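You operate a simulated robot arm through the tools that you are given. There is no shell and no other tool.

You are at the controls of a simulated robot arm. One attempt, no reset.

Task
Switch on the black box, then the monitor, then the yellow box; check Diver 1's line.
Fine: white button for the monitor; hold the red talk button till its green lamp lights; leave knobs, plugs and the other buttons alone.

It is judged by the outcome, as a careful person would: the job done as asked, and still so three seconds after it is handed in. It fails if anything else is knocked over, pushed out of place, dropped, spilled or broken.

Robot
A 7-joint arm with a fingered hand, fixed in place. Base frame: the origin is on the floor under the middle of its stand, x ahead of it, y to its left, z up. Units: cm, rad, N and s.
With the tool pointing down near the work surface it reaches from about 10 to 82 cm from the base axis. Its first joint turns from -1.204 to 3.002 rad. Payload 3.4 kg.
The TCP is the grasp point between the finger pads, 3.9 cm short of the fingertips. In the tool frame z runs along the fingers and y along their closing line. The gripper opens to 18 cm; its body begins 11.1 cm behind the TCP. The gripper is a hand of 3 fingers: y runs from the thumb to the fingers, the wrist lies at [0, 0, -26.2] in the tool frame.
Orientation is that of the tool frame in the base frame, as a unit quaternion [w, x, y, z]. With the fingers straight down and closing along the base's y, the tool's x points along the base's -x, its y along +y and its z along -z.

Tools
- The arm moves only by the tool move_arm. Its argument "series" is a list of rows, each a list of 6 numbers: the shift along the tool's x, y, z in units of 100 mm (1.0 is 100 mm), then the turn, a rotation vector about the tool's x, y, z in units of 90 degrees (1.0 is 90 degrees). In form: [[x, y, z, rx, ry, rz], ...]. A call has 1 to 20 rows; each row is the pose to reach, as a shift and turn from the pose commanded when the call began, along the tool's axes at that moment. A call with a number of a shift or a turn outside -1 to 1 is refused whole. Rows are played at 5 a second. More than 5 cm and 0.15 rad between two rows, and nothing of the call is played. Where a pose cannot be reached the arm comes as near as it can. A force on the tool above 40 N (or 10 N above the force at the start of the call, whichever is more), or a blocked arm, ends the call early, and 0.2 s more pass. In this call time passes only in rows, and 0.2 s behind the last. The reply holds the time, the measured pose of the TCP, the force on the tool along the base axes, the opening and the grip force, in the units named above and with some noise, with the torque about the TCP (base axes, N m) and any sound that the robot's microphone picked up, and new pictures: "show" is both (left out), scene, wrist or none.
- Cameras (640 x 400 px; columns grow to the right, rows downward): "scene" is fixed at [4.86, 65.07, 156.14]; the picture's right is [-0.89, -0.45, 0.00], its down [-0.22, 0.43, -0.87] and it looks along [0.40, -0.78, -0.49] (base axes); focal length 344 px, centre (320, 200). "wrist" rides on the gripper at [6.3, -3.6, -12.8] in the tool frame; the picture's right is [0.50, 0.87, 0.00], its down [-0.75, 0.43, -0.49] and it looks along [-0.43, 0.25, 0.87] (tool axes); focal length 226 px, centre (320, 200). There is no depth. A picture from a camera that has moved, and an enlarged one, comes with that camera's place and axes in the base frame and with its lens.
- raise_lower(by): moves the trunk up (or, below 0, down) by that many cm; the arm rides with it, the base frame stays. It gives what a move gives, with no picture.
- move_fingers(finger1, finger2, thumb_bend): sets how far each is bent, from 0 (flat) to 100 (curled in); at 30 the hand is open as for a grip, at 70 the pads meet at the TCP. One left out holds its place. A second passes; each finger stops where it meets its share of the squeeze, and holds until it gets a number again. It is the only way to open and close the hand. It gives what a move gives, with no picture; readings hold the bend of each and the force on the fingers (four entries, about 0 where the hand has none), thumb and palm.
- close_up(camera, box): a new picture of the part [left, top, right, bottom] of that camera's present view, enlarged. The clock stands still meanwhile.
- sign_off(): hands the job in; it is judged then, once.

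Nothing tells you positions but the pictures and the camera data. Unless the task says otherwise, let go and move clear before handing in.

The tools are called after ">>>" as a command line: name --pt "numbers of a row" for each row, then --argument value for the rest, lists and objects as JSON in quotes. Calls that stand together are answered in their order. move_arm: Moves the arm, as the interface text tells. Its arguments: {"type":"object","properties":{"series":{"type":"array","items":{"type":"array","items":{"type":"number"}}},"show":{"type":"string","enum":["both","scene","wrist","none"]}},"required":["series"]} The other tools are called the same way: raise_lower (by) moves the trunk up or down; move_fingers (finger1, finger2, thumb_bend) moves the fingers one by one; close_up (camera, box) takes an enlarged picture of a part of a camera's view; sign_off () hands the job in.

At the start:

```text
clock: 0.0
tool_pos: [57.53, -18.65, 110.16]
tool_rot: [-0.001, 0.0, 1.0, 0.0]
wrist_force: [0.4, -0.1, -0.5]
wrist_torque: [-0.02, 0.02, -0.02]
opening: 18.0
finger_force: 0.0
shape: jaw
bend: [30.0, 30.0, 30.0]
finger forces: [0.0, 0.0, 0.1, 0.0, 0.0, 0.0]
trunk travel left (down, up): [-10.0, 44.2]
```

scene: 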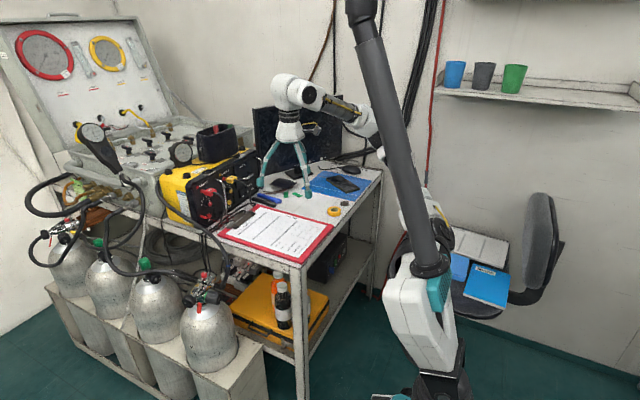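
wrist: 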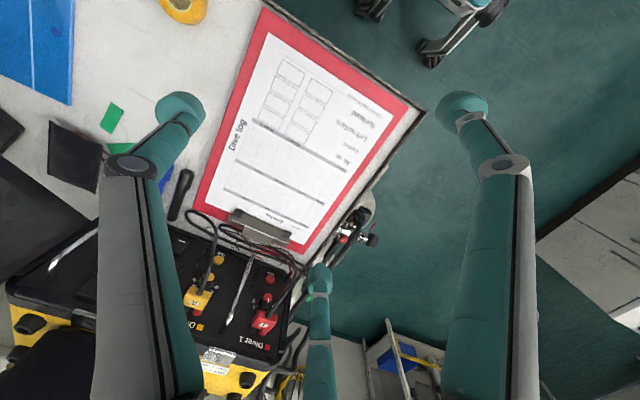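

I see a dive control desk: a yellow case with a black panel (labels "Diver 1"), a monitor behind the arm, a black box on top of the yellow case, and a clipboard. I will first look closer at everything before moving.

>>> close_up --camera "scene" --box '[140, 110, 300, 240]'

>>> close_up --camera "scene" --box '[230, 80, 390, 220]'

>>> close_up --camera "wrist" --box '[0, 180, 400, 400]'

>>> close_up --camera "scene" --box '[0, 0, 260, 180]'

```text
3.08 times, centred on (220, 175) of scene
camera zoom: at [4.86, 65.07, 156.14], right [-0.89, -0.45, 0.0], down [-0.22, 0.43, -0.87], along [0.4, -0.78, -0.49], focal length 1059 px, centre (628, 277)
```

zoom: 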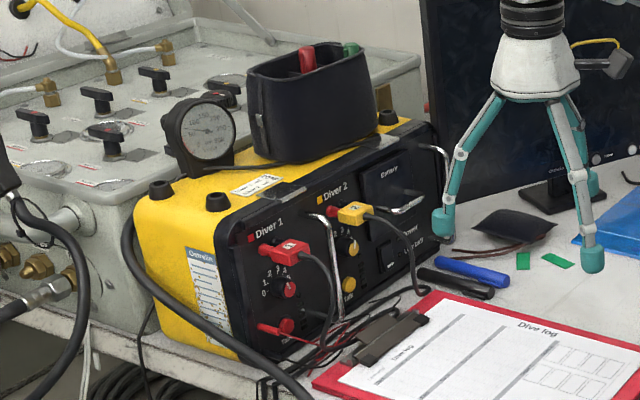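

```text
2.86 times, centred on (310, 150) of scene
camera zoom: at [4.86, 65.07, 156.14], right [-0.89, -0.45, 0.0], down [-0.22, 0.43, -0.87], along [0.4, -0.78, -0.49], focal length 983 px, centre (349, 343)
```

zoom: 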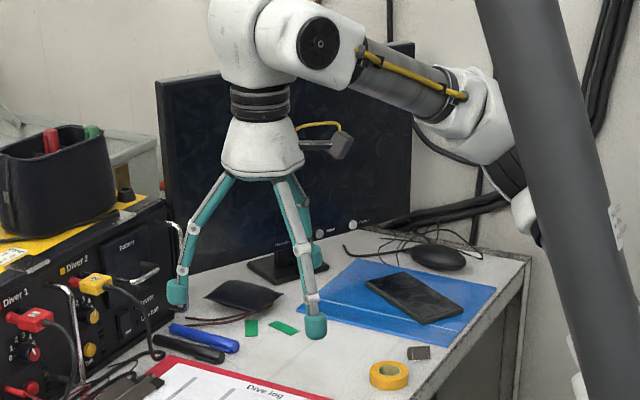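

```text
1.60 times, centred on (200, 290) of wrist
camera zoom: at [51.43, -22.34, 122.9], right [-0.5, 0.87, 0.0], down [0.75, 0.43, 0.49], along [0.43, 0.25, -0.87], focal length 362 px, centre (512, 56)
```

zoom: 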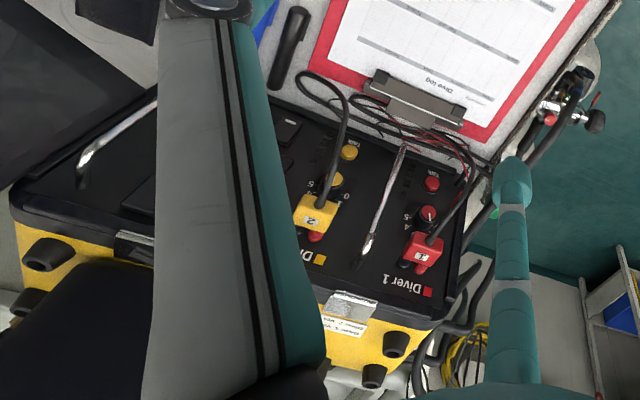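

```text
2.22 times, centred on (130, 90) of scene
camera zoom: at [4.86, 65.07, 156.14], right [-0.89, -0.45, 0.0], down [-0.22, 0.43, -0.87], along [0.4, -0.78, -0.49], focal length 765 px, centre (742, 444)
```

zoom: 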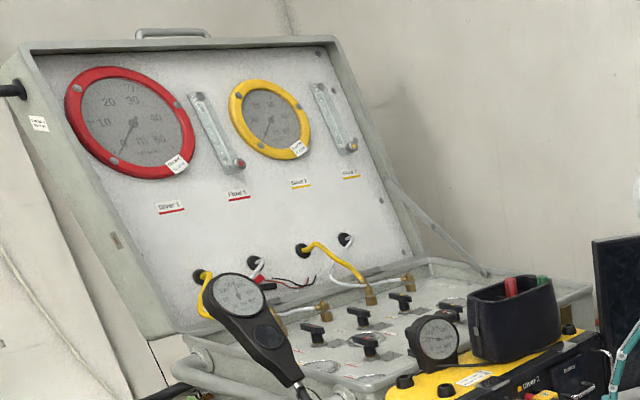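

I see a yellow comms unit with red Diver 1 and yellow Diver 2 sections and a monitor with white buttons on its lower bezel. I still need to find the "black box", maybe on the shelf under the table, so I look closer.

>>> close_up --camera "scene" --box '[220, 220, 400, 340]'

>>> close_up --camera "scene" --box '[290, 140, 370, 190]'

>>> close_up --camera "scene" --box '[190, 150, 270, 230]'

>>> close_up --camera "wrist" --box '[160, 200, 300, 300]'

>>> close_up --camera "wrist" --box '[0, 200, 120, 400]'

```text
3.33 times, centred on (310, 280) of scene
camera zoom: at [4.86, 65.07, 156.14], right [-0.89, -0.45, 0.0], down [-0.22, 0.43, -0.87], along [0.4, -0.78, -0.49], focal length 1147 px, centre (353, -67)
```

zoom: 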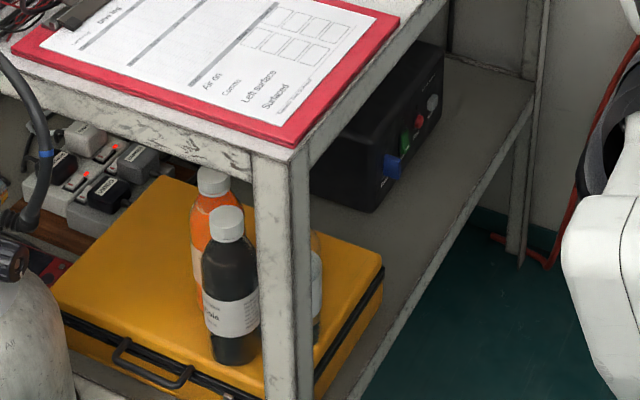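

```text
8.00 times, centred on (330, 165) of scene
camera zoom: at [4.86, 65.07, 156.14], right [-0.89, -0.45, 0.0], down [-0.22, 0.43, -0.87], along [0.4, -0.78, -0.49], focal length 2753 px, centre (240, 480)
```

zoom: 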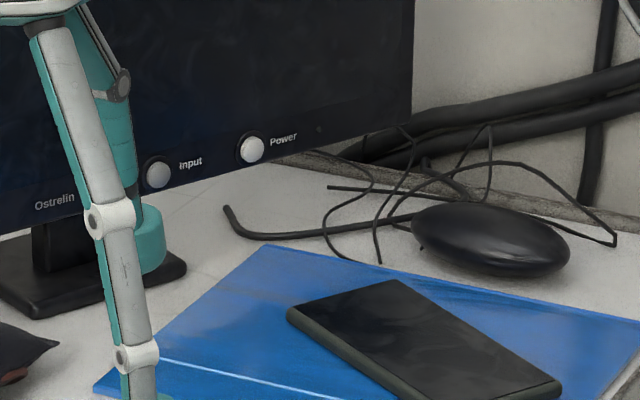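

```text
5.00 times, centred on (230, 190) of scene
camera zoom: at [4.86, 65.07, 156.14], right [-0.89, -0.45, 0.0], down [-0.22, 0.43, -0.87], along [0.4, -0.78, -0.49], focal length 1721 px, centre (770, 250)
```

zoom: 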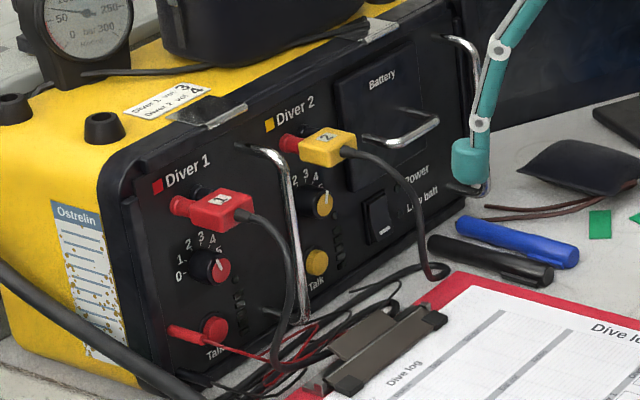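

```text
4.00 times, centred on (230, 250) of wrist
camera zoom: at [51.43, -22.34, 122.9], right [-0.5, 0.87, 0.0], down [0.75, 0.43, 0.49], along [0.43, 0.25, -0.87], focal length 904 px, centre (680, 0)
```

zoom: 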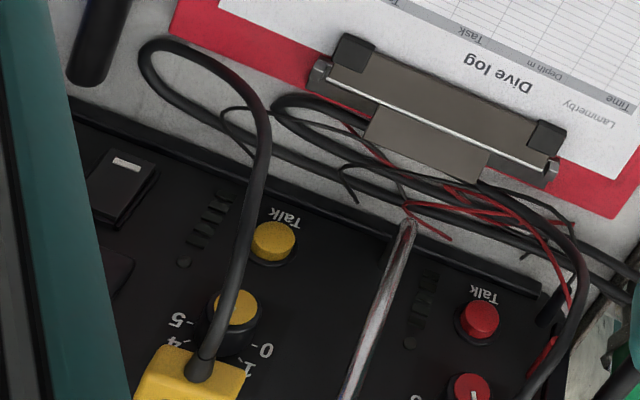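

```text
2.00 times, centred on (60, 300) of wrist
camera zoom: at [51.43, -22.34, 122.9], right [-0.5, 0.87, 0.0], down [0.75, 0.43, 0.49], along [0.43, 0.25, -0.87], focal length 452 px, centre (840, 0)
```

zoom: 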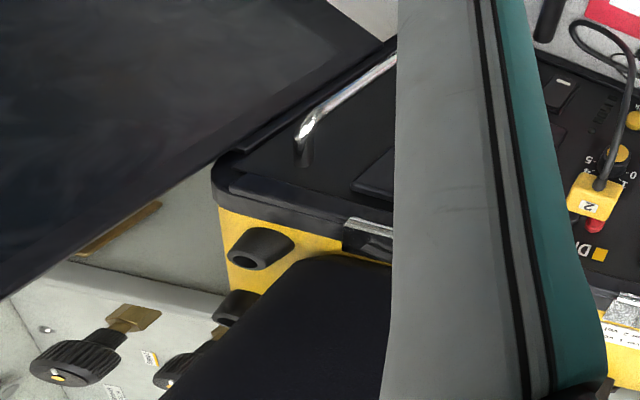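

There is a black box on the lower shelf with blue, green, red and grey controls on its face. I look closer at those.

>>> close_up --camera "scene" --box '[300, 230, 350, 285]'

>>> close_up --camera "scene" --box '[220, 235, 280, 290]'

>>> close_up --camera "scene" --box '[215, 220, 265, 255]'

>>> close_up --camera "scene" --box '[240, 90, 400, 260]'

```text
7.27 times, centred on (325, 258) of scene
camera zoom: at [4.86, 65.07, 156.14], right [-0.89, -0.45, 0.0], down [-0.22, 0.43, -0.87], along [0.4, -0.78, -0.49], focal length 2503 px, centre (284, -218)
```

zoom: 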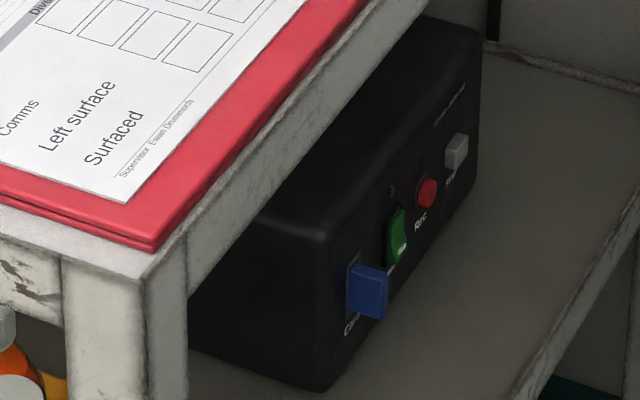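

```text
7.27 times, centred on (250, 262) of scene
camera zoom: at [4.86, 65.07, 156.14], right [-0.89, -0.45, 0.0], down [-0.22, 0.43, -0.87], along [0.4, -0.78, -0.49], focal length 2503 px, centre (829, -254)
```

zoom: 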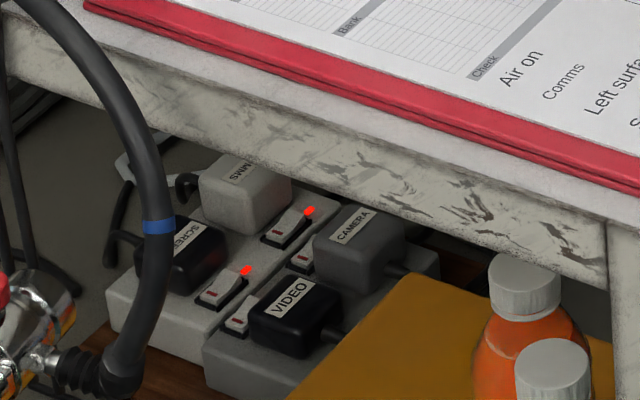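

```text
11.43 times, centred on (240, 238) of scene
camera zoom: at [4.86, 65.07, 156.14], right [-0.89, -0.45, 0.0], down [-0.22, 0.43, -0.87], along [0.4, -0.78, -0.49], focal length 3933 px, centre (1234, -229)
```

zoom: 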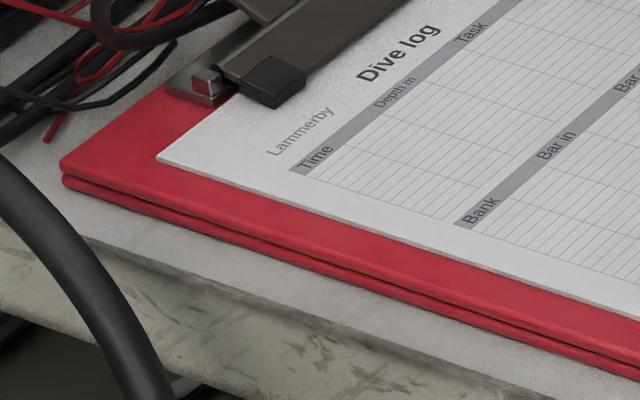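

```text
2.35 times, centred on (320, 175) of scene
camera zoom: at [4.86, 65.07, 156.14], right [-0.89, -0.45, 0.0], down [-0.22, 0.43, -0.87], along [0.4, -0.78, -0.49], focal length 810 px, centre (320, 259)
```

zoom: 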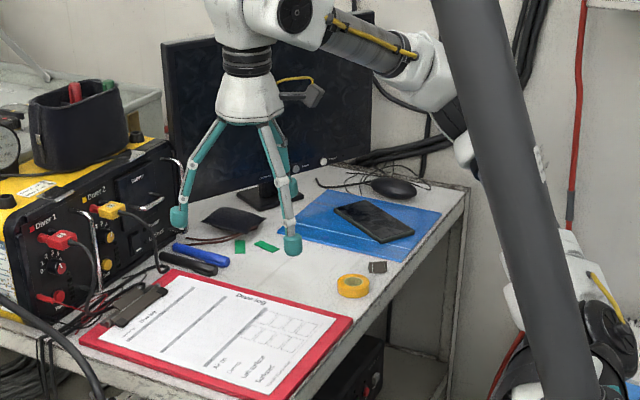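

The scene reads clearly now: the desk front edge is at about x=48 and its top at about z=86. The red Talk button is near (90,-12,89.5), and the yellow box's rocker near (89,-30.5,90). The recorder (black box) on the lower shelf has a green rocker near (57,-53,50), and the monitor's white Power button is near (75,-72,92). First I curl two fingers in free air to find out which single finger can serve as a poker.

>>> move_fingers --finger1 100 --thumb_bend 100

>>> close_up --camera "wrist" --box '[0, 0, 640, 400]'

>>> close_up --camera "scene" --box '[230, 60, 390, 220]'

```text
clock: 1.0
tool_pos: [57.05, -18.37, 110.41]
tool_rot: [0.001, 0.0, 1.0, -0.001]
wrist_force: [-0.3, -0.3, 0.5]
wrist_torque: [0.01, 0.03, -0.03]
opening: 0.0
finger_force: 0.0
shape: fingers
bend: [73.0, 30.0, 83.0]
finger forces: [0.1, 0.1, 0.0, 0.1, 0.0, 0.0]
trunk travel left (down, up): [-10.0, 44.2]
```

```text
1.00 times, centred on (320, 200) of wrist (not enlarged: the box is as wide or as high as the picture)
camera zoom: at [50.94, -21.98, 123.18], right [-0.5, 0.87, 0.0], down [0.75, 0.44, 0.49], along [0.43, 0.24, -0.87], focal length 226 px, centre (320, 200)
```

zoom: 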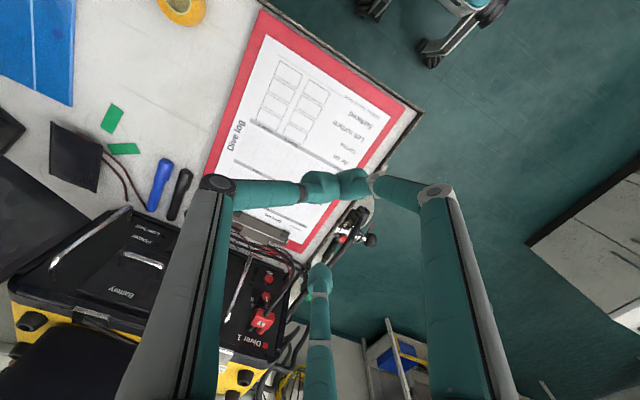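

```text
2.50 times, centred on (310, 140) of scene
camera zoom: at [4.86, 65.07, 156.14], right [-0.89, -0.45, 0.0], down [-0.22, 0.43, -0.87], along [0.4, -0.78, -0.49], focal length 860 px, centre (345, 350)
```

zoom: 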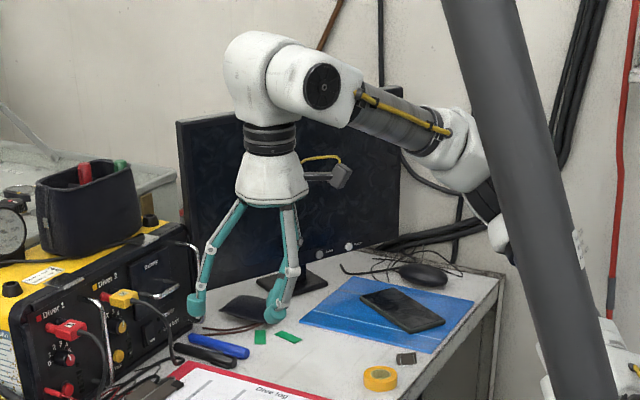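

Finger 2 is the lower-centre finger in the wrist view and makes a good poker. The other two stopped against each other while still long, so I try tucking them one at a time to get them shorter.

>>> move_fingers --finger1 0 --thumb_bend 100

>>> close_up --camera "wrist" --box '[0, 0, 640, 400]'

>>> close_up --camera "scene" --box '[250, 70, 350, 220]'

```text
clock: 2.0
tool_pos: [57.17, -18.32, 110.37]
tool_rot: [0.002, 0.0, 1.0, -0.002]
wrist_force: [0.0, 0.8, -0.4]
wrist_torque: [-0.01, -0.01, -0.02]
opening: 10.74
finger_force: 0.1
shape: fingers
bend: [0.0, 30.0, 100.0]
finger forces: [0.0, 0.1, 0.0, 0.0, 0.0, 0.0]
trunk travel left (down, up): [-10.0, 44.2]
```

```text
1.00 times, centred on (320, 200) of wrist (not enlarged: the box is as wide or as high as the picture)
camera zoom: at [50.95, -21.98, 123.18], right [-0.5, 0.87, 0.0], down [0.75, 0.44, 0.49], along [0.43, 0.24, -0.87], focal length 226 px, centre (320, 200)
```

zoom: 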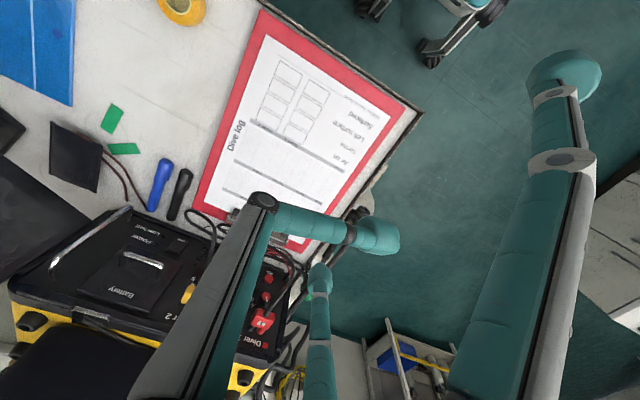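

```text
2.67 times, centred on (300, 145) of scene
camera zoom: at [4.86, 65.07, 156.14], right [-0.89, -0.45, 0.0], down [-0.22, 0.43, -0.87], along [0.4, -0.78, -0.49], focal length 918 px, centre (373, 347)
```

zoom: 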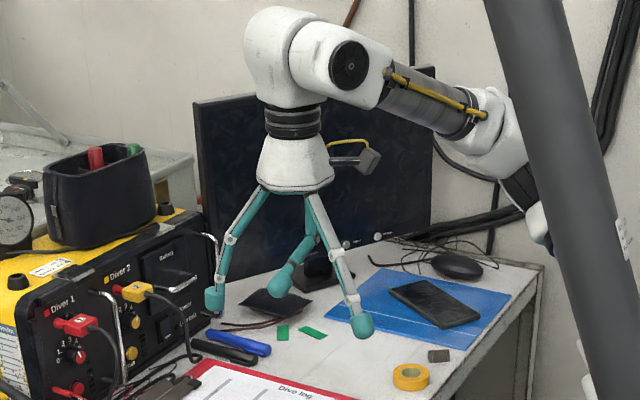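

Curled alone, the thumb tucks up well. I will now lay finger 1 over it, leave finger 2 as the poker and check the shape.

>>> move_fingers --finger1 90 --finger2 38

>>> close_up --camera "wrist" --box '[0, 0, 640, 400]'

>>> close_up --camera "scene" --box '[250, 70, 350, 220]'

```text
clock: 3.0
tool_pos: [57.15, -18.31, 110.48]
tool_rot: [0.002, 0.0, 1.0, -0.002]
wrist_force: [-0.5, -0.9, -0.3]
wrist_torque: [0.0, 0.05, 0.03]
opening: 6.4
finger_force: 0.0
shape: fingers
bend: [90.0, 38.0, 100.0]
finger forces: [0.1, 0.0, 0.1, 0.0, 0.0, 0.0]
trunk travel left (down, up): [-10.0, 44.2]
```

```text
1.00 times, centred on (320, 200) of wrist (not enlarged: the box is as wide or as high as the picture)
camera zoom: at [50.94, -21.97, 123.18], right [-0.5, 0.87, 0.0], down [0.75, 0.44, 0.49], along [0.43, 0.24, -0.87], focal length 226 px, centre (320, 200)
```

zoom: 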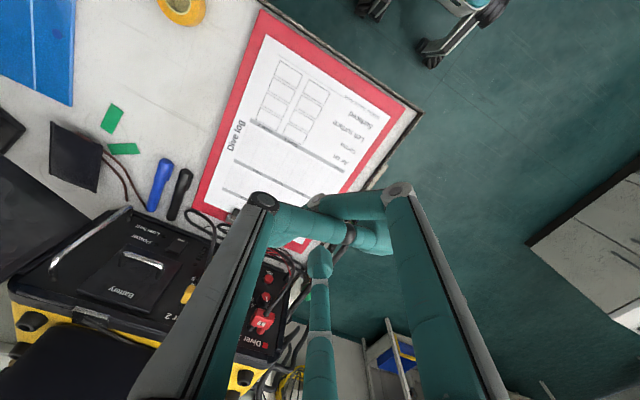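

```text
2.67 times, centred on (300, 145) of scene
camera zoom: at [4.86, 65.07, 156.14], right [-0.89, -0.45, 0.0], down [-0.22, 0.43, -0.87], along [0.4, -0.78, -0.49], focal length 918 px, centre (373, 347)
```

zoom: 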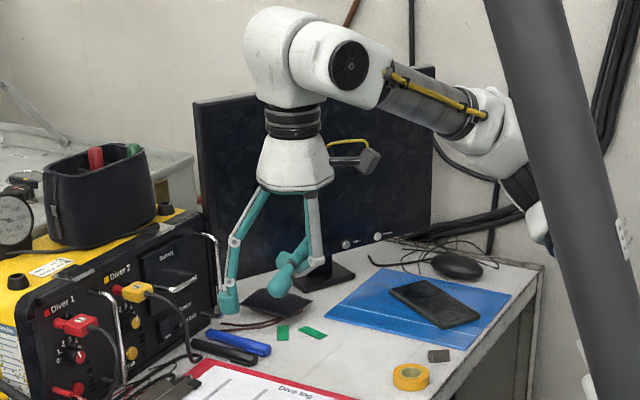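

The poker (finger 2) now clearly sticks out past the two tucked fingers. Next I roll the hand about its axis in free air so that its camera will sit on top when I tip the tool forward.

>>> move_arm --pt "0 0 0 0 0 -0.09" --pt "0 0 0 0 0 -0.18" --pt "0 0 0 0 0 -0.27" --pt "0 0 0 0 0 -0.36" --pt "0 0 0 0 0 -0.45" --pt "0 0 0 0 0 -0.54" --pt "0 0 0 0 0 -0.63" --pt "0 0 0 0 0 -0.72" --pt "0 0 0 0 0 -0.81" --pt "0 0 0 0 0 -0.9" --pt "0 0 0 0 0 -0.99" --show "both"

```text
clock: 5.4
tool_pos: [57.05, -18.3, 110.45]
tool_rot: [0.001, -0.703, 0.712, -0.001]
wrist_force: [0.0, -0.6, 0.1]
wrist_torque: [0.02, -0.04, -0.01]
opening: 6.41
finger_force: 0.1
shape: fingers
bend: [90.0, 38.0, 100.0]
finger forces: [0.0, 0.1, 0.0, 0.0, 0.0, 0.0]
trunk travel left (down, up): [-10.0, 44.2]
camera wrist: at [60.72, -24.67, 123.22], right [-0.87, -0.49, 0.0], down [-0.43, 0.76, 0.49], along [-0.24, 0.43, -0.87], focal length 226 px, centre (320, 200)
```

scene: 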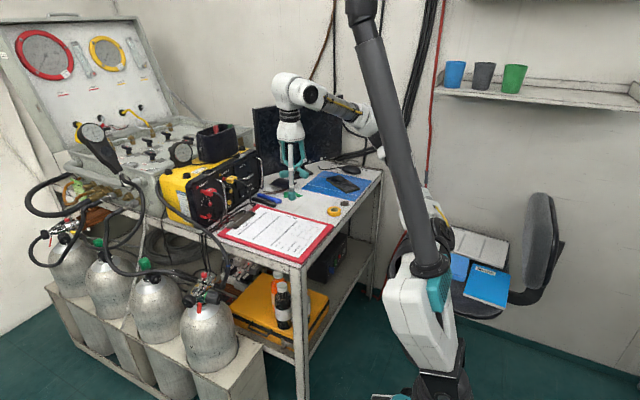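
wrist: 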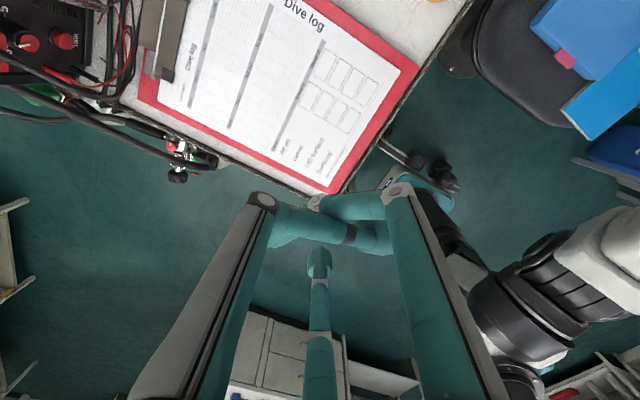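

The roll works. I finish it so the camera side faces the desk, then draw the hand back towards the robot.

>>> move_arm --pt "0 0 0 0 0 -0.085" --pt "0 0 0 0 0 -0.17" --pt "0 0 0 0 0 -0.255" --pt "0 0 0 0 0 -0.34" --pt "0 0 0 0 0 -0.425" --pt "0 0 0 0 0 -0.51" --pt "0 0 0 0 0 -0.595" --pt "0 0 0 0 0 -0.675" --show "wrist"

```text
clock: 7.2
tool_pos: [56.78, -18.04, 109.98]
tool_rot: [-0.001, 0.965, -0.26, 0.003]
wrist_force: [0.7, 0.6, 0.0]
wrist_torque: [-0.01, 0.01, -0.05]
opening: 6.39
finger_force: 0.0
shape: fingers
bend: [90.0, 38.0, 100.0]
finger forces: [0.0, 0.1, 0.1, 0.0, 0.1, 0.1]
out of reach, approached as far as the arm can: row 8
trunk travel left (down, up): [-10.0, 44.2]
camera wrist: at [63.99, -18.0, 122.83], right [0.0, -1.0, 0.0], down [-0.87, 0.0, 0.49], along [-0.49, 0.0, -0.87], focal length 226 px, centre (320, 200)
```

wrist: 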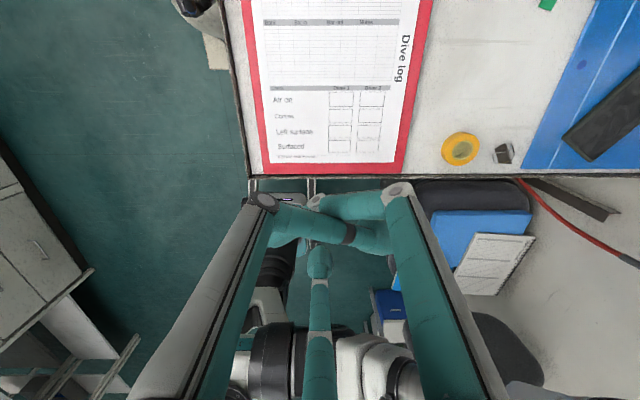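

The camera side now faces the desk. I draw the hand back and to the right while tipping the tool forward, keeping well above the desk.

>>> move_arm --pt "-0.046 0.12 -0.025 0.031 0.054 0" --pt "-0.092 0.24 -0.05 0.0625 0.108 0" --pt "-0.138 0.36 -0.075 0.094 0.162 0" --pt "-0.184 0.48 -0.1 0.125 0.2165 0" --pt "-0.23 0.6 -0.125 0.156 0.271 0" --pt "-0.276 0.72 -0.15 0.1875 0.325 0" --pt "-0.322 0.84 -0.175 0.219 0.379 0" --pt "-0.368 0.963 -0.2 0.25 0.433 0" --show "both"

```text
clock: 9.0
tool_pos: [48.65, -24.5, 112.06]
tool_rot: [-0.098, 0.891, -0.24, 0.372]
wrist_force: [0.7, 1.1, -1.2]
wrist_torque: [-0.03, 0.0, 0.0]
opening: 6.4
finger_force: 0.1
shape: fingers
bend: [90.0, 38.0, 100.0]
finger forces: [0.0, 0.0, 0.0, 0.1, 0.0, 0.1]
trunk travel left (down, up): [-10.0, 44.2]
camera wrist: at [44.81, -24.49, 126.14], right [0.0, -1.0, 0.0], down [-0.96, 0.0, -0.27], along [0.27, 0.0, -0.96], focal length 226 px, centre (320, 200)
```

scene: 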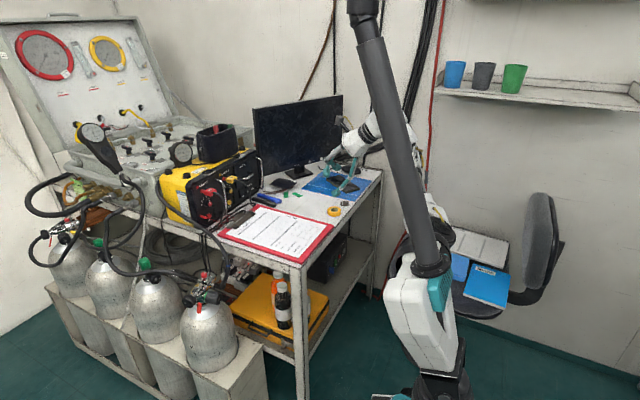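
wrist: 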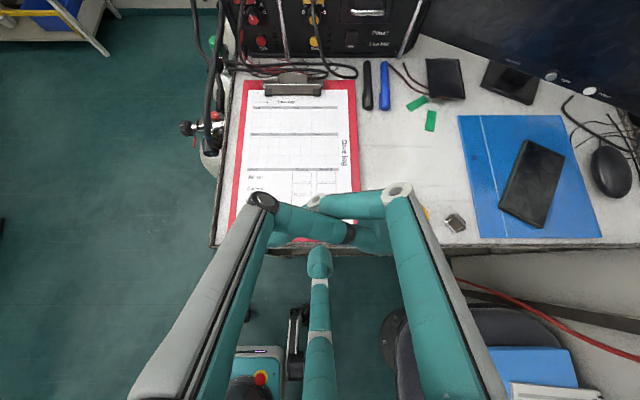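

The wrist view now shows the whole desk clearly. I tip the tool closer to level to survey the monitor and the yellow panel head-on, moving back a little.

>>> move_arm --pt "-0.04 0.12 -0.094 0.0324 0.0562 0" --pt "-0.08 0.239 -0.189 0.0648 0.1123 0" --pt "-0.12 0.358 -0.283 0.0972 0.1685 0" --pt "-0.16 0.477 -0.377 0.1297 0.2247 0" --pt "-0.2 0.597 -0.472 0.162 0.2808 0" --pt "-0.24 0.716 -0.566 0.1945 0.337 0" --show "both"

```text
clock: 10.4
tool_pos: [42.96, -22.22, 128.42]
tool_rot: [-0.159, 0.752, -0.203, 0.606]
wrist_force: [0.4, -0.5, -1.1]
wrist_torque: [0.0, -0.02, 0.03]
opening: 6.43
finger_force: 0.1
shape: fingers
bend: [90.0, 38.0, 100.0]
finger forces: [0.0, 0.0, 0.0, 0.0, 0.1, 0.0]
out of reach, approached as far as the arm can: row 1, 2, 3, 4, 5, 6
trunk travel left (down, up): [-10.0, 44.2]
camera wrist: at [32.12, -22.02, 138.25], right [0.0, -1.0, 0.0], down [-0.67, 0.0, -0.74], along [0.74, -0.01, -0.67], focal length 226 px, centre (320, 200)
```

scene: 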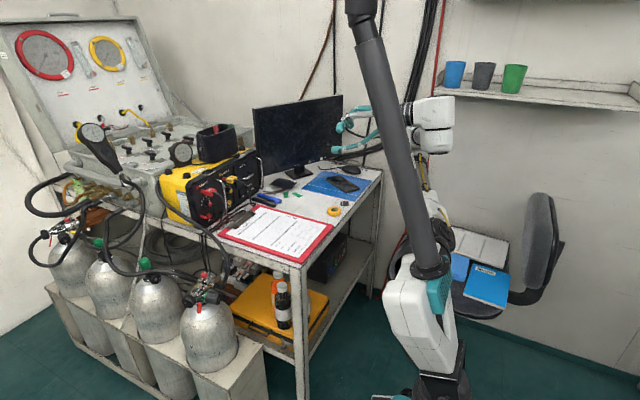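
wrist: 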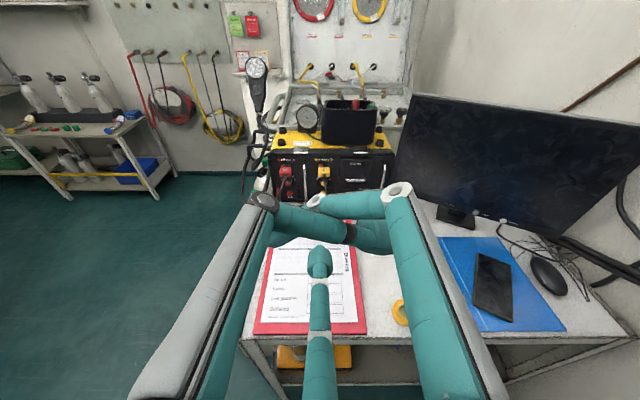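

From here I get a good overview. I zoom in on the monitor bezel and the yellow panel to triangulate the controls.

>>> close_up --camera "wrist" --box '[400, 160, 560, 260]'

>>> close_up --camera "wrist" --box '[250, 130, 410, 230]'

>>> close_up --camera "scene" --box '[250, 90, 370, 190]'

>>> close_up --camera "scene" --box '[180, 160, 250, 235]'

```text
4.00 times, centred on (480, 210) of wrist
camera zoom: at [32.12, -22.02, 138.25], right [0.0, -1.0, 0.0], down [-0.67, 0.0, -0.74], along [0.74, -0.01, -0.67], focal length 904 px, centre (-320, 160)
```

zoom: 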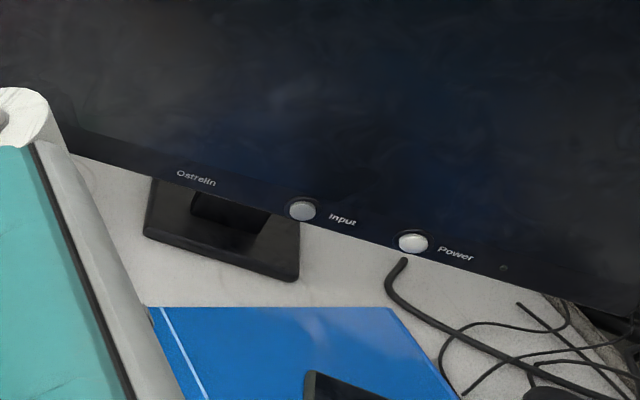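

```text
4.00 times, centred on (330, 180) of wrist
camera zoom: at [32.12, -22.02, 138.25], right [0.0, -1.0, 0.0], down [-0.67, 0.0, -0.74], along [0.74, -0.01, -0.67], focal length 904 px, centre (280, 280)
```

zoom: 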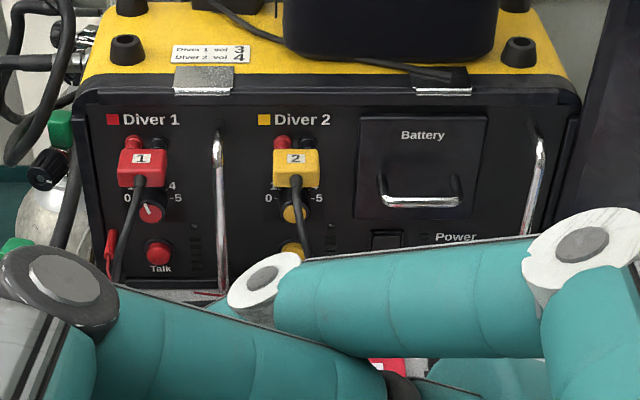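

```text
4.00 times, centred on (310, 140) of scene
camera zoom: at [4.86, 65.07, 156.14], right [-0.89, -0.45, 0.0], down [-0.22, 0.43, -0.87], along [0.4, -0.78, -0.49], focal length 1376 px, centre (360, 440)
```

zoom: 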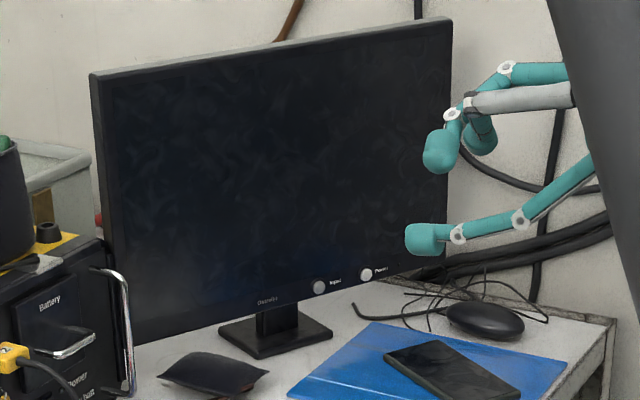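

```text
5.33 times, centred on (215, 198) of scene
camera zoom: at [4.86, 65.07, 156.14], right [-0.89, -0.45, 0.0], down [-0.22, 0.43, -0.87], along [0.4, -0.78, -0.49], focal length 1835 px, centre (880, 213)
```

zoom: 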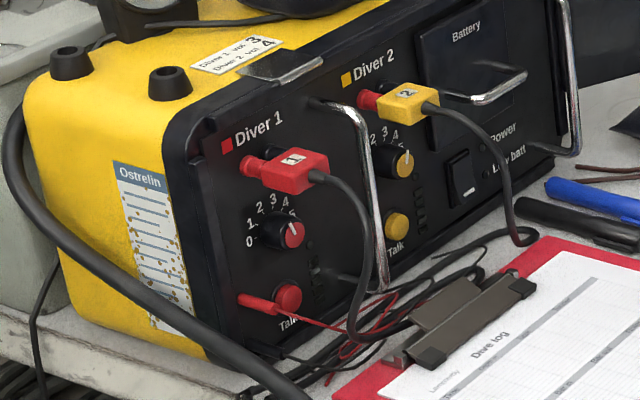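

The Power button is at about (75.7,-74.8,91.2) and is the whiter of the two. The monitor faces roughly (-0.91,0.41). Now I head right and then down, in front of the desk edge, towards the black box on the lower shelf.

>>> move_arm --pt "0.1 0.173 0 -0.02 -0.035 0" --pt "0.2 0.346 0 -0.04 -0.069 0" --pt "0.3 0.52 0 -0.06 -0.104 0" --pt "0.4 0.693 0 -0.08 -0.139 0" --pt "0.5 0.866 0 -0.1 -0.173 0" --show "wrist"

```text
clock: 11.6
tool_pos: [41.98, -30.73, 126.4]
tool_rot: [-0.146, 0.8, -0.224, 0.536]
wrist_force: [-0.1, -0.6, -0.7]
wrist_torque: [0.02, -0.01, 0.03]
opening: 6.42
finger_force: 0.1
shape: fingers
bend: [90.0, 38.0, 100.0]
finger forces: [0.0, 0.1, 0.0, 0.0, 0.1, 0.0]
out of reach, approached as far as the arm can: row 3, 4, 5
trunk travel left (down, up): [-10.0, 44.2]
camera wrist: at [33.04, -30.87, 137.89], right [-0.01, -1.0, -0.01], down [-0.79, 0.02, -0.62], along [0.62, 0.0, -0.79], focal length 226 px, centre (320, 200)
```

wrist: 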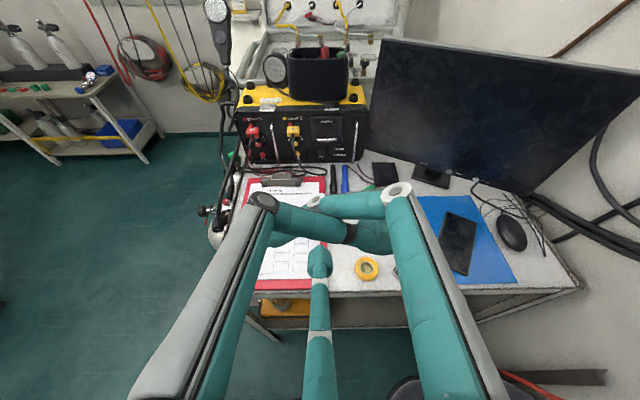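

The arm is near a joint limit at this heading, so I turn the hand to the right about the vertical while moving right and down.

>>> move_arm --pt "-0.065 0.133 0.05 -0.0445 0.0257 0.0208" --pt "-0.13 0.267 0.1 -0.089 0.0513 0.0417" --pt "-0.195 0.4 0.15 -0.1335 0.077 0.0625" --pt "-0.26 0.533 0.2 -0.178 0.1027 0.0833" --pt "-0.325 0.667 0.25 -0.2225 0.1283 0.1042" --pt "-0.39 0.8 0.3 -0.267 0.154 0.125" --show "both"

```text
clock: 13.0
tool_pos: [49.42, -38.74, 120.37]
tool_rot: [-0.006, 0.718, -0.418, 0.557]
wrist_force: [0.2, 0.2, 0.3]
wrist_torque: [0.01, -0.04, 0.02]
opening: 6.44
finger_force: 0.1
shape: fingers
bend: [90.0, 38.0, 100.0]
finger forces: [0.1, 0.0, 0.1, 0.0, 0.0, 0.0]
out of reach, approached as far as the arm can: row 3, 4, 5, 6
trunk travel left (down, up): [-10.0, 44.2]
camera wrist: at [41.66, -34.38, 131.86], right [-0.5, -0.87, -0.01], down [-0.68, 0.4, -0.62], along [0.54, -0.3, -0.79], focal length 226 px, centre (320, 200)
```

scene: 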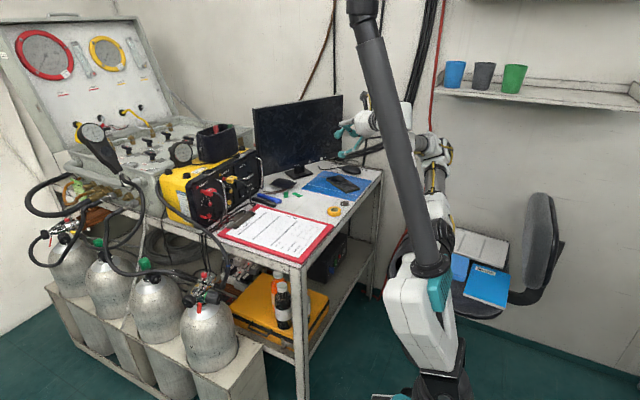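
wrist: 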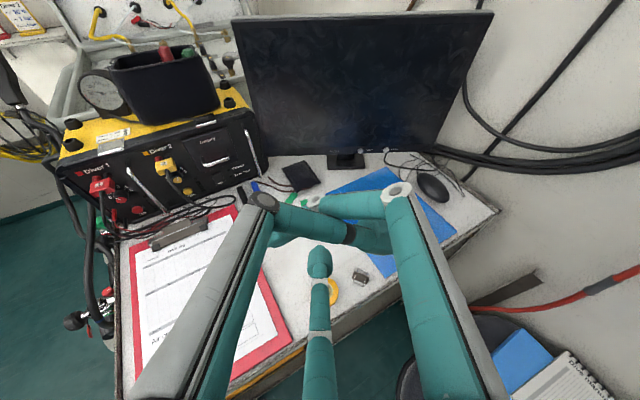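

The arm cannot fold closer at this height, so I tip the tool down a bit and swing further right and down, which keeps the wrist farther from the shoulder.

>>> move_arm --pt "-0.014 0.163 0.036 -0.0185 -0.032 0" --pt "-0.027 0.326 0.072 -0.037 -0.064 0" --pt "-0.041 0.49 0.108 -0.0555 -0.096 0" --pt "-0.055 0.653 0.143 -0.074 -0.128 0" --pt "-0.068 0.816 0.179 -0.0925 -0.16 0" --pt "-0.082 0.979 0.215 -0.111 -0.192 0" --show "wrist"

```text
clock: 14.4
tool_pos: [49.12, -45.86, 111.95]
tool_rot: [-0.003, 0.79, -0.461, 0.404]
wrist_force: [0.2, 0.3, 0.1]
wrist_torque: [-0.01, -0.03, 0.01]
opening: 6.43
finger_force: 0.0
shape: fingers
bend: [90.0, 38.0, 100.0]
finger forces: [0.1, 0.0, 0.0, 0.1, 0.0, 0.0]
out of reach, approached as far as the arm can: row 1, 2, 3, 4, 5, 6
trunk travel left (down, up): [-10.0, 44.2]
camera wrist: at [45.25, -43.87, 126.0], right [-0.51, -0.86, -0.01], down [-0.82, 0.48, -0.31], along [0.27, -0.15, -0.95], focal length 226 px, centre (320, 200)
```

wrist: 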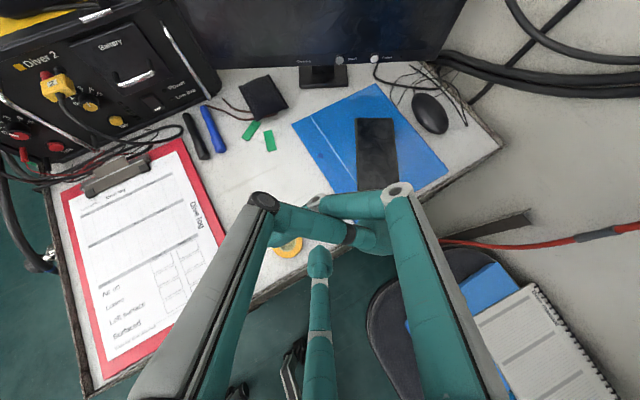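

The arm still reports a limit. I look at its configuration from the scene camera to see what is constraining it.

>>> close_up --camera "scene" --box '[310, 60, 500, 400]'

>>> close_up --camera "scene" --box '[310, 80, 480, 200]'

```text
1.18 times, centred on (405, 230) of scene
camera zoom: at [4.86, 65.07, 156.14], right [-0.89, -0.45, 0.0], down [-0.22, 0.43, -0.87], along [0.4, -0.78, -0.49], focal length 405 px, centre (220, 165)
```

zoom: 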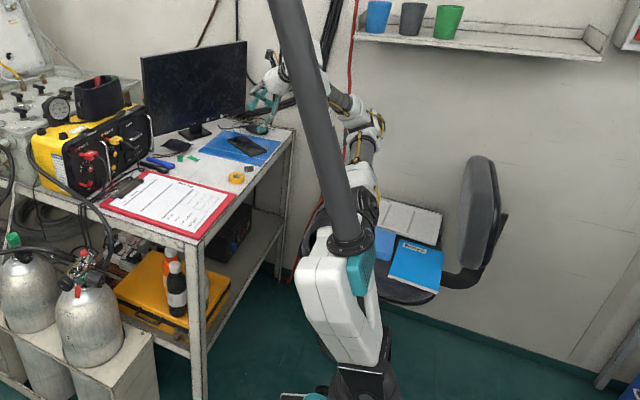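

```text
3.33 times, centred on (395, 140) of scene
camera zoom: at [4.86, 65.07, 156.14], right [-0.89, -0.45, 0.0], down [-0.22, 0.43, -0.87], along [0.4, -0.78, -0.49], focal length 1147 px, centre (70, 400)
```

zoom: 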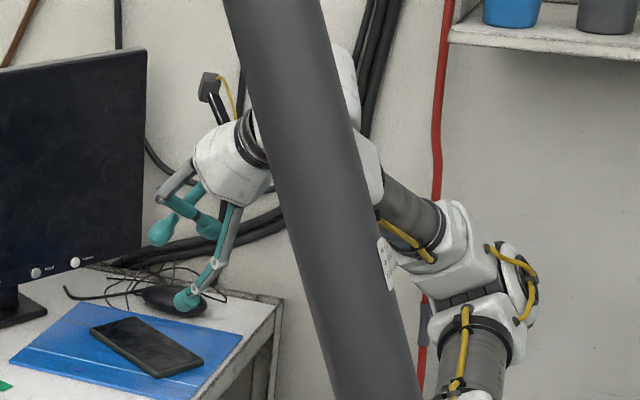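

The limit is most likely the wrist's roll joint, which hit its stop earlier. I roll back the other way, which will put finger 1 at the bottom as the poker instead.

>>> move_arm --pt "0 0 0 0 0 0.09" --pt "0 0 0 0 0 0.18" --pt "0 0 0 0 0 0.27" --pt "0 0 0 0 0 0.36" --pt "0 0 0 0 0 0.45" --pt "0 0 0 0 0 0.54" --pt "0 0 0 0 0 0.63" --pt "0 0 0 0 0 0.72" --pt "0 0 0 0 0 0.81" --pt "0 0 0 0 0 0.9" --pt "0 0 0 0 0 0.99" --show "wrist"

```text
clock: 16.8
tool_pos: [49.27, -46.04, 111.95]
tool_rot: [0.284, -0.237, 0.884, -0.287]
wrist_force: [0.8, -0.9, 0.0]
wrist_torque: [0.0, 0.0, -0.03]
opening: 6.41
finger_force: 0.0
shape: fingers
bend: [90.0, 38.0, 100.0]
finger forces: [0.1, 0.1, 0.0, 0.1, 0.0, 0.1]
trunk travel left (down, up): [-10.0, 44.2]
camera wrist: at [37.62, -47.57, 120.62], right [-0.59, 0.33, -0.74], down [0.12, 0.94, 0.33], along [0.8, 0.1, -0.59], focal length 226 px, centre (320, 200)
```

wrist: 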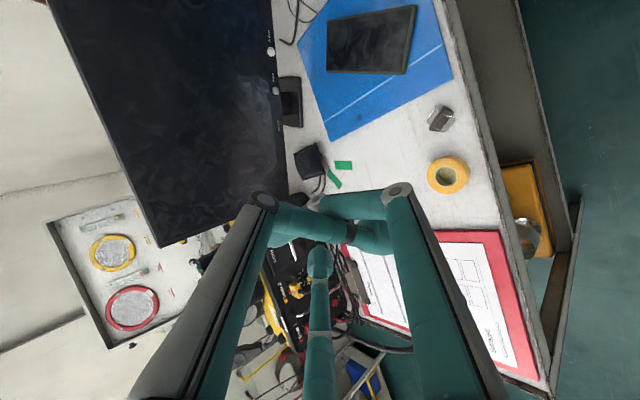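

No limit is reported now, so the roll joint was the cause. I roll another 30°, then swap the fingers: finger 1 becomes the poker, finger 2 and the thumb tuck away.

>>> move_arm --pt "0 0 0 0 0 0.086" --pt "0 0 0 0 0 0.172" --pt "0 0 0 0 0 0.258" --pt "0 0 0 0 0 0.343" --show "none"

>>> move_fingers --finger1 38 --finger2 92 --thumb_bend 100

>>> close_up --camera "wrist" --box '[0, 0, 640, 400]'

>>> close_up --camera "scene" --box '[280, 80, 480, 260]'

```text
clock: 17.8
tool_pos: [49.22, -46.04, 112.01]
tool_rot: [0.351, 0.006, 0.915, -0.2]
wrist_force: [-0.4, -0.3, -0.3]
wrist_torque: [0.01, 0.01, 0.0]
opening: 6.43
finger_force: 0.1
shape: fingers
bend: [90.0, 38.0, 100.0]
finger forces: [0.1, 0.0, 0.1, 0.0, 0.0, 0.0]
trunk travel left (down, up): [-10.0, 44.2]
```

```text
clock: 18.8
tool_pos: [49.23, -45.95, 112.01]
tool_rot: [0.35, 0.005, 0.915, -0.201]
wrist_force: [0.8, 0.1, -0.8]
wrist_torque: [0.03, 0.02, -0.01]
opening: 7.08
finger_force: 0.1
shape: fingers
bend: [38.0, 91.0, 100.0]
finger forces: [0.1, 0.0, 0.0, 0.0, 0.0, 0.0]
trunk travel left (down, up): [-10.0, 44.2]
```

```text
1.00 times, centred on (320, 200) of wrist (not enlarged: the box is as wide or as high as the picture)
camera zoom: at [35.94, -45.45, 117.89], right [-0.25, 0.73, -0.64], down [0.32, 0.68, 0.66], along [0.91, -0.04, -0.4], focal length 226 px, centre (320, 200)
```

zoom: 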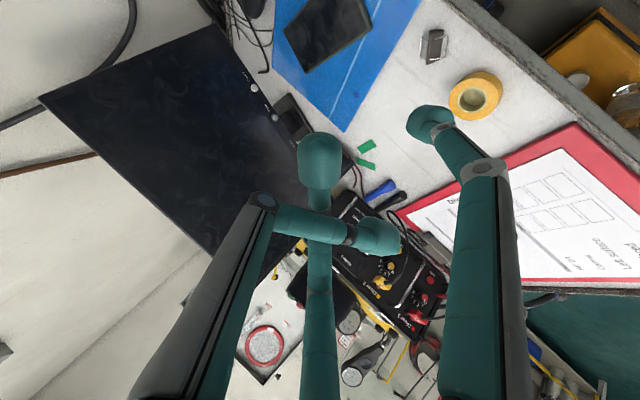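

```text
2.22 times, centred on (380, 170) of scene
camera zoom: at [4.86, 65.07, 156.14], right [-0.89, -0.45, 0.0], down [-0.22, 0.43, -0.87], along [0.4, -0.78, -0.49], focal length 765 px, centre (187, 267)
```

zoom: 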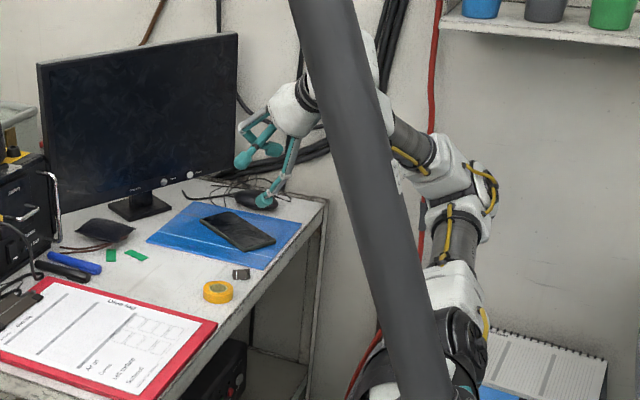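

Finger 1 is now the poker. I continue to the right and towards the robot so that I can go down in front of the desk edge.

>>> move_arm --pt "0.161 -0.084 -0.013 -0.009 0.016 0" --pt "0.323 -0.168 -0.026 -0.0185 0.032 0" --pt "0.484 -0.252 -0.04 -0.028 0.048 0" --pt "0.646 -0.335 -0.053 -0.037 0.064 0" --pt "0.807 -0.419 -0.066 -0.046 0.08 0" --pt "0.969 -0.503 -0.079 -0.0555 0.096 0" --show "both"

```text
clock: 20.2
tool_pos: [40.76, -51.31, 108.27]
tool_rot: [0.279, 0.005, 0.947, -0.162]
wrist_force: [1.8, -0.7, 0.0]
wrist_torque: [-0.08, 0.14, -0.05]
opening: 7.06
finger_force: 0.1
shape: fingers
bend: [38.0, 91.0, 100.0]
finger forces: [0.1, 0.0, 0.0, 0.0, 0.0, 0.0]
out of reach, approached as far as the arm can: row 1, 2, 3, 4
trunk travel left (down, up): [-10.0, 44.2]
camera wrist: at [28.46, -51.45, 116.2], right [-0.34, 0.78, -0.53], down [0.42, 0.62, 0.66], along [0.84, 0.0, -0.54], focal length 226 px, centre (320, 200)
```

scene: 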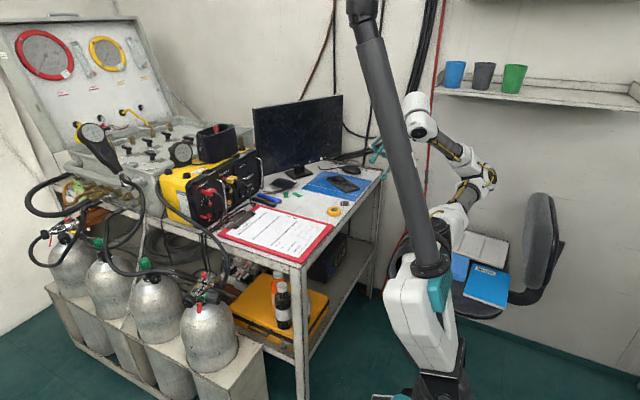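
wrist: 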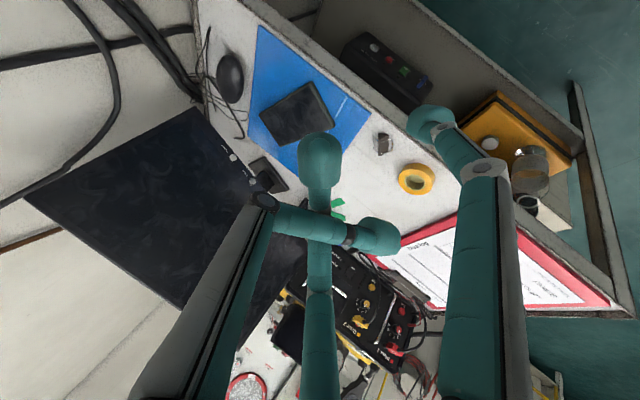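

The black box with its grey, red, green and blue controls is now visible. I descend in front of the desk edge.

>>> move_arm --pt "0.147 0.013 0.108 0 0 0" --pt "0.294 0.026 0.215 0 0 0" --pt "0.441 0.039 0.323 0 0 0" --pt "0.589 0.051 0.431 0 0 0" --pt "0.736 0.064 0.538 0 0 0" --pt "0.883 0.077 0.646 0 0 0" --show "both"

```text
clock: 21.6
tool_pos: [36.93, -54.63, 99.15]
tool_rot: [0.278, 0.006, 0.947, -0.16]
wrist_force: [-1.2, -1.0, -0.3]
wrist_torque: [0.0, -0.01, 0.05]
opening: 7.06
finger_force: 0.1
shape: fingers
bend: [38.0, 91.0, 100.0]
finger forces: [0.1, 0.0, 0.0, 0.0, 0.1, 0.0]
out of reach, approached as far as the arm can: row 5, 6
trunk travel left (down, up): [-10.0, 44.2]
camera wrist: at [24.81, -54.7, 107.08], right [-0.34, 0.78, -0.52], down [0.42, 0.62, 0.66], along [0.84, 0.0, -0.54], focal length 226 px, centre (320, 200)
```

scene: 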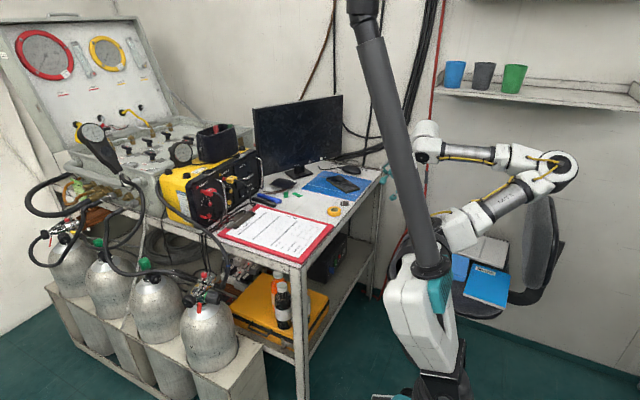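
wrist: 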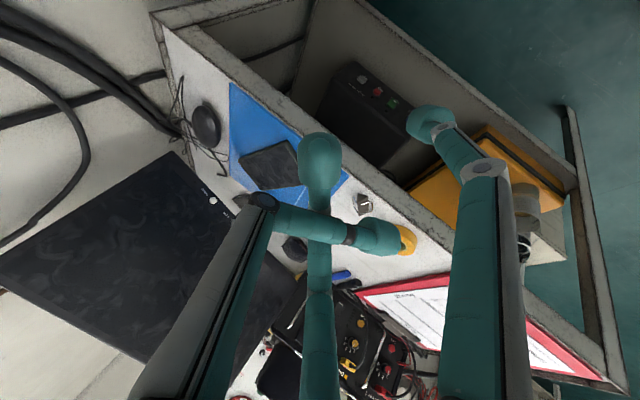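

The elbow swung out to the right but clear of the chair. Lowering the trunk brings the whole arm down without changing its posture, so I do that next.

>>> raise_lower --by -10

>>> close_up --camera "scene" --box '[320, 80, 640, 340]'

>>> close_up --camera "wrist" --box '[280, 20, 480, 145]'

```text
clock: 22.9
tool_pos: [41.23, -54.54, 84.9]
tool_rot: [0.189, -0.009, 0.969, -0.161]
wrist_force: [0.1, 0.4, -0.3]
wrist_torque: [-0.01, -0.03, -0.01]
opening: 7.1
finger_force: 0.1
shape: fingers
bend: [38.0, 91.0, 100.0]
finger forces: [0.0, 0.0, 0.1, 0.0, 0.1, 0.0]
trunk travel left (down, up): [0.0, 54.2]
```

```text
1.54 times, centred on (480, 210) of scene
camera zoom: at [4.86, 65.07, 156.14], right [-0.89, -0.45, 0.0], down [-0.22, 0.43, -0.87], along [0.4, -0.78, -0.49], focal length 529 px, centre (74, 185)
```

zoom: 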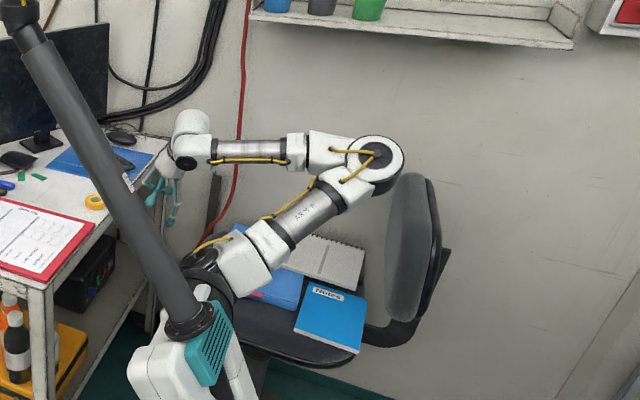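

```text
3.20 times, centred on (380, 82) of wrist
camera zoom: at [30.78, -54.64, 94.92], right [-0.43, 0.78, -0.45], down [0.54, 0.62, 0.57], along [0.73, 0.0, -0.69], focal length 723 px, centre (128, 576)
```

zoom: 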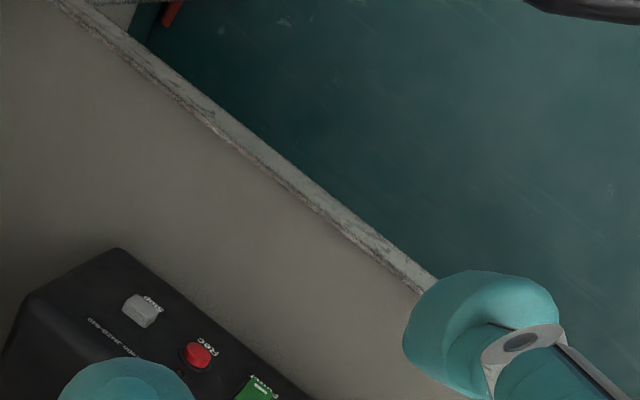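

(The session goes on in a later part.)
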